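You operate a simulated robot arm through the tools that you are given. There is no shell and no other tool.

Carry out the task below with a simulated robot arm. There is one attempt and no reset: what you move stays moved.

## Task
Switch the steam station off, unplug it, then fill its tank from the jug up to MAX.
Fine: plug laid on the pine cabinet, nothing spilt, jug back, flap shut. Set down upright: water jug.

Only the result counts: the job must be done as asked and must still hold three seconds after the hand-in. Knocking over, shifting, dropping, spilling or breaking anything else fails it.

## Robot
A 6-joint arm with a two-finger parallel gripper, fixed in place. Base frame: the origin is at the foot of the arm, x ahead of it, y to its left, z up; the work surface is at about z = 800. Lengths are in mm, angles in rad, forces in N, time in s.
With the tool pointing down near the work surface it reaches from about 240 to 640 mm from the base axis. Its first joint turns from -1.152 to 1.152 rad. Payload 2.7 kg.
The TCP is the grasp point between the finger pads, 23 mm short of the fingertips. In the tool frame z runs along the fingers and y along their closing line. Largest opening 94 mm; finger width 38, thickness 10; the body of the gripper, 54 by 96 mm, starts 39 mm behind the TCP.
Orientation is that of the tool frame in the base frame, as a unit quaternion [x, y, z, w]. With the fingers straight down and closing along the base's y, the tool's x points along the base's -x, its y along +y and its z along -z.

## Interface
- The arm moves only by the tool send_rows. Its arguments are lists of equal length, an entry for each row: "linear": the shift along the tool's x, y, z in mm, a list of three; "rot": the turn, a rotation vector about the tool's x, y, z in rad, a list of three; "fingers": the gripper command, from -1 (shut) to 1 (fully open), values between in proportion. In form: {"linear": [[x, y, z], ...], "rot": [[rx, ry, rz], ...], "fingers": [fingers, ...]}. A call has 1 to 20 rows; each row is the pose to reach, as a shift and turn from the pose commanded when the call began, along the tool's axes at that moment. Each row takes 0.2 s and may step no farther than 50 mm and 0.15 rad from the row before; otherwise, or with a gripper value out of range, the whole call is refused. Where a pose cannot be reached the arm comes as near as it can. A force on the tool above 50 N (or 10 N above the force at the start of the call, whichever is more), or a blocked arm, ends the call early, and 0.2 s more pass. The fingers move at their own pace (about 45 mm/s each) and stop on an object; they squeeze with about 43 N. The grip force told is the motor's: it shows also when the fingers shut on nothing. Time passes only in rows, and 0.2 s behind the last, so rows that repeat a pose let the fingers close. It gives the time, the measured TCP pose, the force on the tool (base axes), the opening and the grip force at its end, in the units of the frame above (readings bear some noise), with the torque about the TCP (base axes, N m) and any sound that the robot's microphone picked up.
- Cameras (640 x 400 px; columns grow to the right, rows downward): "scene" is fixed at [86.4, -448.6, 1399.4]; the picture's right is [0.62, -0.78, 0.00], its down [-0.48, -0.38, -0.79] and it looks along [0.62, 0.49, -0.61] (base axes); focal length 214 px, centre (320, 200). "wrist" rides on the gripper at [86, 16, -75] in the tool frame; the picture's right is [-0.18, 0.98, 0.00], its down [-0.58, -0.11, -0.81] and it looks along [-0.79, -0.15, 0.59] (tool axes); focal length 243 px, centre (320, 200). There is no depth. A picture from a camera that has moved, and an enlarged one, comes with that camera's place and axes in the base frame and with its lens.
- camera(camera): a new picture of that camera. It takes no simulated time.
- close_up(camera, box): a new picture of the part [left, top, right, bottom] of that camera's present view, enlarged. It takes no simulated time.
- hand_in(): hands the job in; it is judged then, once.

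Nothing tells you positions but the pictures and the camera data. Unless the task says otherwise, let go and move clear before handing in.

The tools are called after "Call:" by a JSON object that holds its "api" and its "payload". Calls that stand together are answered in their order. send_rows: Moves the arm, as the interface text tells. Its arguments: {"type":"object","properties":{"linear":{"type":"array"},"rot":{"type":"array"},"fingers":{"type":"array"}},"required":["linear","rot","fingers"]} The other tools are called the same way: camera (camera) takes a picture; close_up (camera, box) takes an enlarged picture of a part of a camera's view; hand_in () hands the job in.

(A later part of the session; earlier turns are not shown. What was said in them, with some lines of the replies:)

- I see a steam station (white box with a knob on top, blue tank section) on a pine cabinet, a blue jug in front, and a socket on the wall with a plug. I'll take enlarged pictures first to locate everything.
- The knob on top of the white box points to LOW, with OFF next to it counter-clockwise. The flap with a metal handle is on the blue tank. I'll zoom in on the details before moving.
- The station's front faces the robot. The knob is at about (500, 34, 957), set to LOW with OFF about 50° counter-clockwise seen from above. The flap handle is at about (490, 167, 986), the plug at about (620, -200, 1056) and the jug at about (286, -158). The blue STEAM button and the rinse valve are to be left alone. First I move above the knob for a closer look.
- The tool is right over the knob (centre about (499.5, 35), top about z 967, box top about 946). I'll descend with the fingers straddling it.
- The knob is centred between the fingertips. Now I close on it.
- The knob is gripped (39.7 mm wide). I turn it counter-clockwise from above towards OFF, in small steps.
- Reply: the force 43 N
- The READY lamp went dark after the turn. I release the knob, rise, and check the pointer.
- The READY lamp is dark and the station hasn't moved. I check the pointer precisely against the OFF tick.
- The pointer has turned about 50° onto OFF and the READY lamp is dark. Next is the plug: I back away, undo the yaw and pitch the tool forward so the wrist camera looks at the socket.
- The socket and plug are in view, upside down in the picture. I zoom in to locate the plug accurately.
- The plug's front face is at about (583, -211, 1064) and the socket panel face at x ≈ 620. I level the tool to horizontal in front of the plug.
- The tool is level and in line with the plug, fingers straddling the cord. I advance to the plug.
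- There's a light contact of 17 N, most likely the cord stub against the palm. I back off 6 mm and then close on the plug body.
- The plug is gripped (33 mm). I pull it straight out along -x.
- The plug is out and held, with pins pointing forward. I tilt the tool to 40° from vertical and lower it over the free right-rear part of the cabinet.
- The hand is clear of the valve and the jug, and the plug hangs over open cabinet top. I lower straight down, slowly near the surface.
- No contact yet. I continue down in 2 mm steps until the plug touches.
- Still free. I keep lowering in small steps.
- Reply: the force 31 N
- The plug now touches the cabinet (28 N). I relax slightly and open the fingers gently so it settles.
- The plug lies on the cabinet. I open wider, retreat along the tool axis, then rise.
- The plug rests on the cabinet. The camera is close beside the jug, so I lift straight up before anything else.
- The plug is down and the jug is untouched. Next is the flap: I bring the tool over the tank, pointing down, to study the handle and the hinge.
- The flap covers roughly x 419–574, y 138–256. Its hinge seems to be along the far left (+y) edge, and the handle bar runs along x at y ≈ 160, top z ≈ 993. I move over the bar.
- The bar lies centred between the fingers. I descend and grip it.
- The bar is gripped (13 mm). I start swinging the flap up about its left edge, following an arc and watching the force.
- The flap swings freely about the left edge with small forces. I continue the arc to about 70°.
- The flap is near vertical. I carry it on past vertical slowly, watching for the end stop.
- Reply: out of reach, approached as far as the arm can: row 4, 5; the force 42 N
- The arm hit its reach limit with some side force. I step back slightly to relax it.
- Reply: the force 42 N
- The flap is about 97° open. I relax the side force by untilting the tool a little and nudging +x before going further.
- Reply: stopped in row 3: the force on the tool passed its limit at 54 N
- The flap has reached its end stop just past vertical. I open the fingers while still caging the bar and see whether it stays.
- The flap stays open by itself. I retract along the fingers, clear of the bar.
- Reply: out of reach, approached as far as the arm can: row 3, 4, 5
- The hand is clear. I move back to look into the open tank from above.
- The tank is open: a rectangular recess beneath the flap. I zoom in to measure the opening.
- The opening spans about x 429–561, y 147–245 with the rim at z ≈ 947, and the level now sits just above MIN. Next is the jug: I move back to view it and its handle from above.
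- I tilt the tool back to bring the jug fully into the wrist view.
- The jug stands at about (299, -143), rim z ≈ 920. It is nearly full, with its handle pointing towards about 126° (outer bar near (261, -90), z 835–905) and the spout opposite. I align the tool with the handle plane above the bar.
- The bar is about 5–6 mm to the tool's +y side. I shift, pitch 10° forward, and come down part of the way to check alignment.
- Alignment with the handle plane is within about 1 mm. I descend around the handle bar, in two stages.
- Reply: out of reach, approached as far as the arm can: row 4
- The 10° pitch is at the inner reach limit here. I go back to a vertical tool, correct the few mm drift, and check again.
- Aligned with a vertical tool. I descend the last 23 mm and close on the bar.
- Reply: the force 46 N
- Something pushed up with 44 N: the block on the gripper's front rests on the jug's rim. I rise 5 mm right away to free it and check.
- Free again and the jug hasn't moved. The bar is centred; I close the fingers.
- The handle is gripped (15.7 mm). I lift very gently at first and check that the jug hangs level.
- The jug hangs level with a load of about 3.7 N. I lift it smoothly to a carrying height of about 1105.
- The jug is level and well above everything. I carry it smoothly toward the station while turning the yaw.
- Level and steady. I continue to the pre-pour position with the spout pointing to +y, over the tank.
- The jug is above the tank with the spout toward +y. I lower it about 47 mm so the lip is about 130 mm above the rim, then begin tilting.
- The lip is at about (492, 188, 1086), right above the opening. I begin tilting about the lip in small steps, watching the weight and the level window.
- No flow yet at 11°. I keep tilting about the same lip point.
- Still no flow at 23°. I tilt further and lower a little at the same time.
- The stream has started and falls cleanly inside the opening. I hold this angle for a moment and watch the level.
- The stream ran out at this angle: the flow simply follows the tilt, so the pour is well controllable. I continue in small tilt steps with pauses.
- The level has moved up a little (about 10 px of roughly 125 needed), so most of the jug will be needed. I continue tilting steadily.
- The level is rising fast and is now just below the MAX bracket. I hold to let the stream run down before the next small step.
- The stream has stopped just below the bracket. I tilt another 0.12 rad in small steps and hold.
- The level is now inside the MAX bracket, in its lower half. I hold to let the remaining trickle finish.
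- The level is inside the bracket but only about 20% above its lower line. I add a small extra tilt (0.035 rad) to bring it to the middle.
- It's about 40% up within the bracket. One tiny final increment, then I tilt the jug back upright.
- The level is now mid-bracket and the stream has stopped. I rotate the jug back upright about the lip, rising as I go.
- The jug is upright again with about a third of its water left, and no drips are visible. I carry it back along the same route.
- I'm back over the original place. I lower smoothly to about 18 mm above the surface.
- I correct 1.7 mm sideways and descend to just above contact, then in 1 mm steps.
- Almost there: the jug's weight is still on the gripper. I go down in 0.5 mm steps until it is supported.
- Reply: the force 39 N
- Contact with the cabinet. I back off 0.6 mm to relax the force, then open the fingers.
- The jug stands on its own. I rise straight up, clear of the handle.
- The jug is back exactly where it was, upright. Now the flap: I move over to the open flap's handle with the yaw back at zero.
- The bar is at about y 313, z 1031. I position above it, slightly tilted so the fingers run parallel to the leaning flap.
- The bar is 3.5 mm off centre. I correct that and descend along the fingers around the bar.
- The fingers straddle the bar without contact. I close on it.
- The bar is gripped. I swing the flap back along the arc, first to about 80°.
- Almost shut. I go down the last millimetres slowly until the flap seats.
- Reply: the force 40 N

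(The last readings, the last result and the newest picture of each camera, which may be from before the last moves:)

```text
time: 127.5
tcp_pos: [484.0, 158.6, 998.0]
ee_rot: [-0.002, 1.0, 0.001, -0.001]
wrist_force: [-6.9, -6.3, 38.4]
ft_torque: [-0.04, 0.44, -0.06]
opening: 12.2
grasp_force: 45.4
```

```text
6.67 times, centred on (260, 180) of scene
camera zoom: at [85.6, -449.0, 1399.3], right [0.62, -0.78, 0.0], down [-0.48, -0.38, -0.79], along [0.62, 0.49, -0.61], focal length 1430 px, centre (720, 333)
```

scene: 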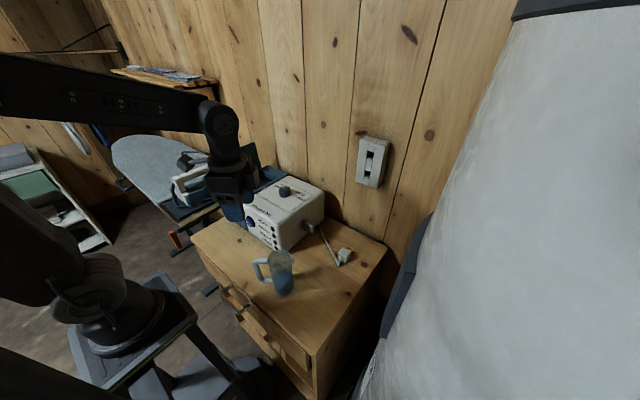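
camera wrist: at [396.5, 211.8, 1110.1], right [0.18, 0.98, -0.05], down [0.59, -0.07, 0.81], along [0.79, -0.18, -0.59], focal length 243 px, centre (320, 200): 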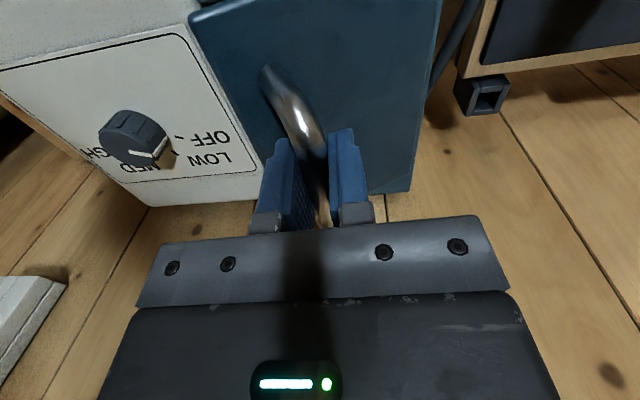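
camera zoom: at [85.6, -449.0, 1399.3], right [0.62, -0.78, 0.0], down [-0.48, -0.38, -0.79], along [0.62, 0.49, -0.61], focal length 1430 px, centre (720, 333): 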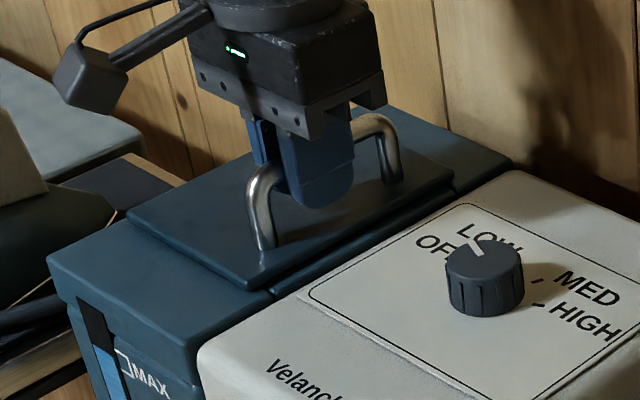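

The flap is seated (38 N push-back). I release the bar and move up and away.

Call:
{"api": "send_rows", "payload": {"linear": [[0, 0, 0], [0, 0, 0], [0, 0, 0], [0, 0, 0], [0, 0, -15], [0, 0, -40], [0, 0, -80], [0, 0, -120]], "rot": [[0, 0, 0], [0, 0, 0], [0, 0, 0], [0, 0, 0], [0, 0, 0], [0, 0, 0], [0, 0, 0], [0, 0, 0]], "fingers": [-0.4, 0, 0, 0, 0, 0, 0, 0]}}

Call:
{"api": "close_up", "payload": {"camera": "scene", "box": [225, 150, 295, 210]}}

Call:
{"api": "close_up", "payload": {"camera": "scene", "box": [229, 193, 245, 213]}}

Call:
{"api": "camera", "payload": {"camera": "scene"}}

```text
time: 129.3
tcp_pos: [480.5, 160.2, 1114.7]
ee_rot: [0.0, 1.0, 0.0, -0.005]
wrist_force: [-0.6, -0.7, 0.5]
ft_torque: [0.02, 0.02, 0.01]
opening: 47.1
grasp_force: 0.0
```

```text
6.67 times, centred on (260, 180) of scene
camera zoom: at [86.4, -448.6, 1399.4], right [0.62, -0.78, 0.0], down [-0.48, -0.38, -0.79], along [0.62, 0.49, -0.61], focal length 1430 px, centre (720, 333)
```

zoom: 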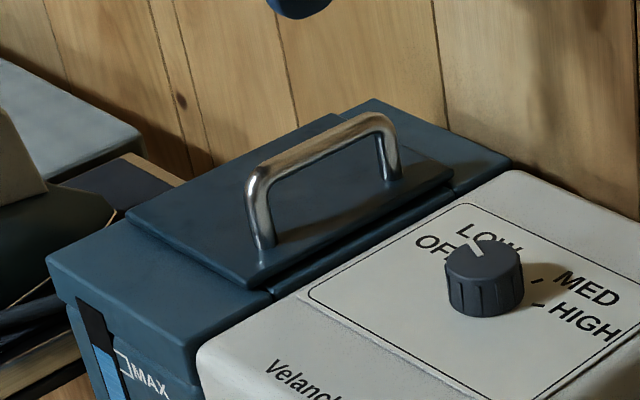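

```text
16.00 times, centred on (237, 203) of scene
camera zoom: at [86.4, -448.6, 1399.4], right [0.62, -0.78, 0.0], down [-0.48, -0.38, -0.79], along [0.62, 0.49, -0.61], focal length 3432 px, centre (1648, 152)
```

zoom: 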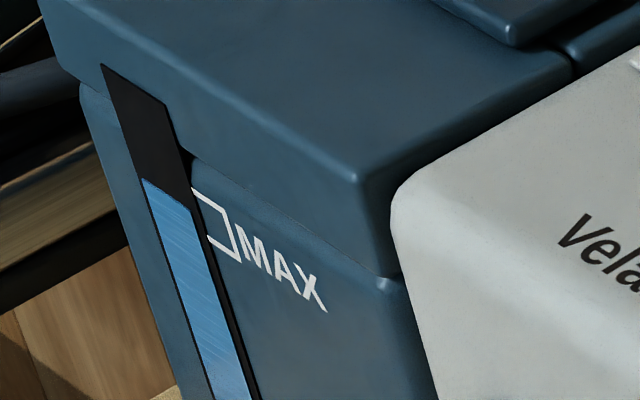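

```text
taken
```

scene: 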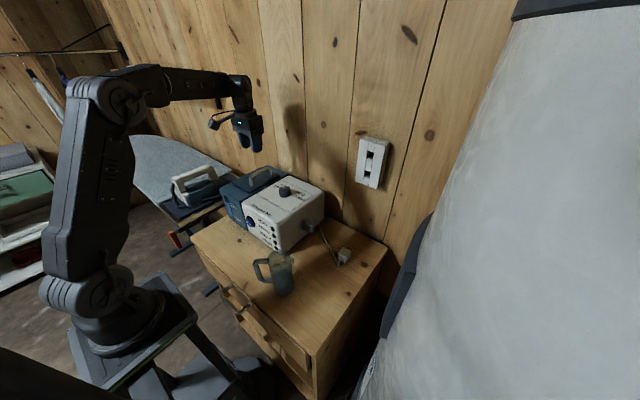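

The flap is shut, the level sits mid-bracket, the jug stands in place and the plug lies on the cabinet. I do a final check of the knob, the lamps, the plug and the cabinet surface.

Call:
{"api": "close_up", "payload": {"camera": "wrist", "box": [60, 0, 320, 200]}}

Call:
{"api": "close_up", "payload": {"camera": "scene", "box": [265, 175, 305, 205]}}

Call:
{"api": "close_up", "payload": {"camera": "scene", "box": [210, 170, 390, 310]}}

Call:
{"api": "close_up", "payload": {"camera": "scene", "box": [320, 235, 370, 280]}}

```text
2.00 times, centred on (190, 100) of wrist
camera zoom: at [395.7, 176.5, 1189.5], right [0.18, 0.98, 0.0], down [0.59, -0.11, 0.8], along [0.79, -0.15, -0.6], focal length 485 px, centre (580, 400)
```

zoom: 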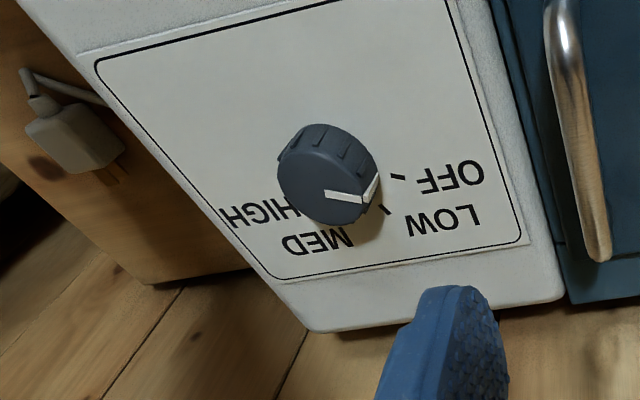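

```text
13.33 times, centred on (285, 190) of scene
camera zoom: at [86.4, -448.6, 1399.4], right [0.62, -0.78, 0.0], down [-0.48, -0.38, -0.79], along [0.62, 0.49, -0.61], focal length 2860 px, centre (787, 333)
```

zoom: 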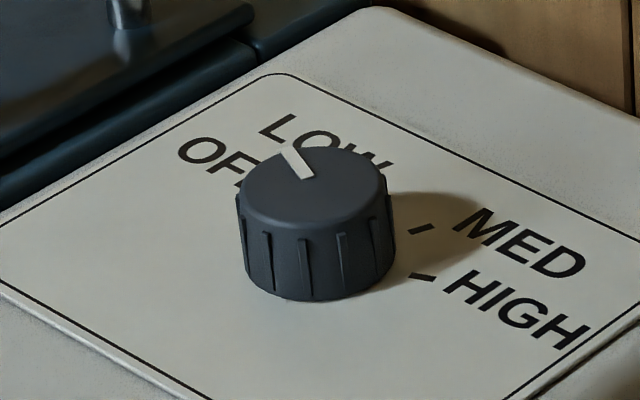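

```text
2.86 times, centred on (300, 240) of scene
camera zoom: at [86.4, -448.6, 1399.4], right [0.62, -0.78, 0.0], down [-0.48, -0.38, -0.79], along [0.62, 0.49, -0.61], focal length 613 px, centre (377, 86)
```

zoom: 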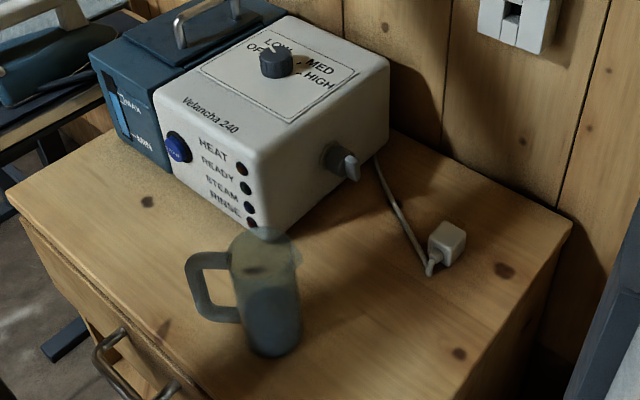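

```text
8.89 times, centred on (345, 258) of scene
camera zoom: at [86.4, -448.6, 1399.4], right [0.62, -0.78, 0.0], down [-0.48, -0.38, -0.79], along [0.62, 0.49, -0.61], focal length 1906 px, centre (98, -311)
```

zoom: 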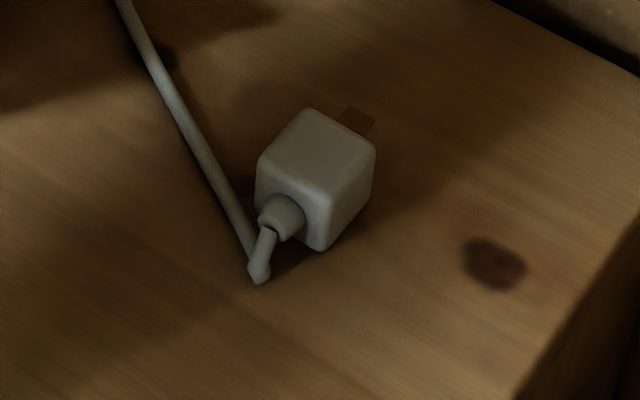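

The knob points at the OFF tick, all lamps are dark, the plug lies on the pine top, the jug is upright and dry around it, and the flap is shut. I pull the arm further clear and then hand in.

Call:
{"api": "send_rows", "payload": {"linear": [[20, -20, -30], [45, -45, -60], [70, -70, -90], [95, -95, -120], [110, -110, -140], [110, -110, -140], [110, -110, -140], [110, -110, -140]], "rot": [[0, 0, 0], [0, 0, 0], [0, 0, 0], [0, 0, 0], [0, 0, 0], [0, 0, 0], [0, 0, 0], [0, 0, 0]], "fingers": [0, 0, 0, 0, 0, 0, 0, 0]}}

Call:
{"api": "camera", "payload": {"camera": "scene"}}

Call:
{"api": "camera", "payload": {"camera": "wrist"}}

```text
time: 131.1
tcp_pos: [375.4, 48.9, 1255.3]
ee_rot: [0.0, 1.0, 0.0, -0.004]
wrist_force: [-0.7, -0.2, -0.6]
ft_torque: [0.01, -0.02, -0.01]
opening: 47.1
grasp_force: 0.0
```

```text
taken
```

scene: 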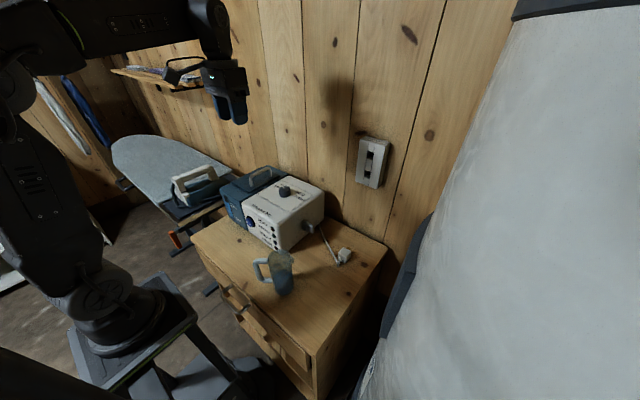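

```text
taken
camera wrist: at [288.8, 64.7, 1331.1], right [0.18, 0.98, 0.0], down [0.59, -0.11, 0.8], along [0.79, -0.15, -0.6], focal length 243 px, centre (320, 200)
```

wrist: 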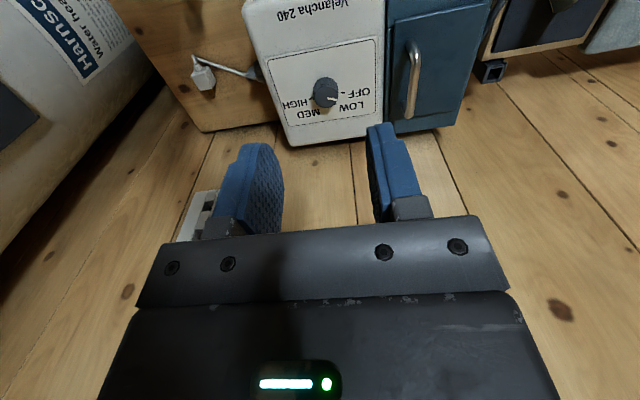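

Everything is in place and the arm is clear. One last close look at the knob from this viewpoint, which is close to the starting view.

Call:
{"api": "close_up", "payload": {"camera": "wrist", "box": [270, 50, 380, 130]}}

Call:
{"api": "close_up", "payload": {"camera": "scene", "box": [220, 185, 300, 265]}}

```text
5.00 times, centred on (325, 90) of wrist
camera zoom: at [288.8, 64.7, 1331.1], right [0.18, 0.98, 0.0], down [0.59, -0.11, 0.8], along [0.79, -0.15, -0.6], focal length 1213 px, centre (295, 750)
```

zoom: 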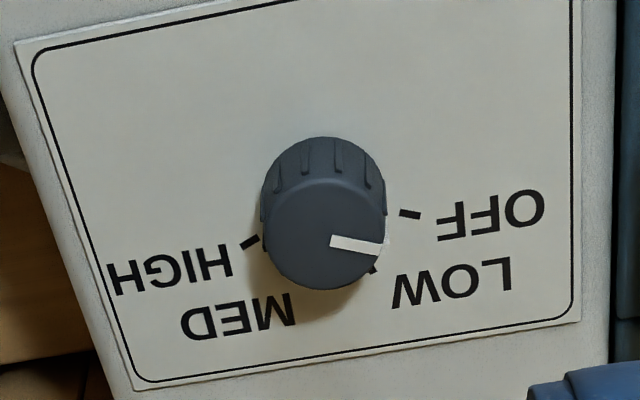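

```text
5.00 times, centred on (260, 225) of scene
camera zoom: at [86.4, -448.6, 1399.4], right [0.62, -0.78, 0.0], down [-0.48, -0.38, -0.79], along [0.62, 0.49, -0.61], focal length 1072 px, centre (620, 75)
```

zoom: 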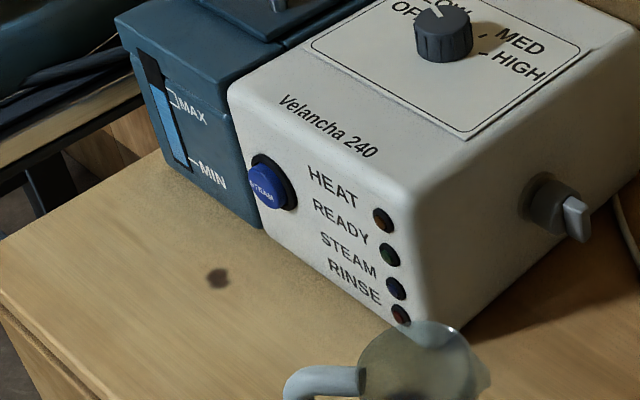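

The pointer is parallel to the OFF tick, so the station is off. The plug is laid on the pine cabinet, the tank is at MAX, the flap is shut and the jug is back upright. Handing in.

Call:
{"api": "hand_in", "payload": {}}

```text
The job is handed in.
```

I finished the whole job and handed it in. I haven't seen the result of the judging.

- **Switched off:** the knob points at the OFF tick and all the lamps are dark.
- **Unplugged:** the plug lies on the pine cabinet, to the right of the station.
- **Tank:** the water level sits mid-way in the MAX bracket. I saw no spill in the pictures.
- **Flap:** it is shut and seated.
- **Jug:** it stands upright in its original place, with about a third of its water left.

The gripper is open and the arm is well clear of everything. I noticed two brief contacts on the way, and neither moved anything as far as I could see. The cord stub touched the gripper's palm (17 N), and a block on the gripper rested on the jug's rim (44 N) before I backed off.
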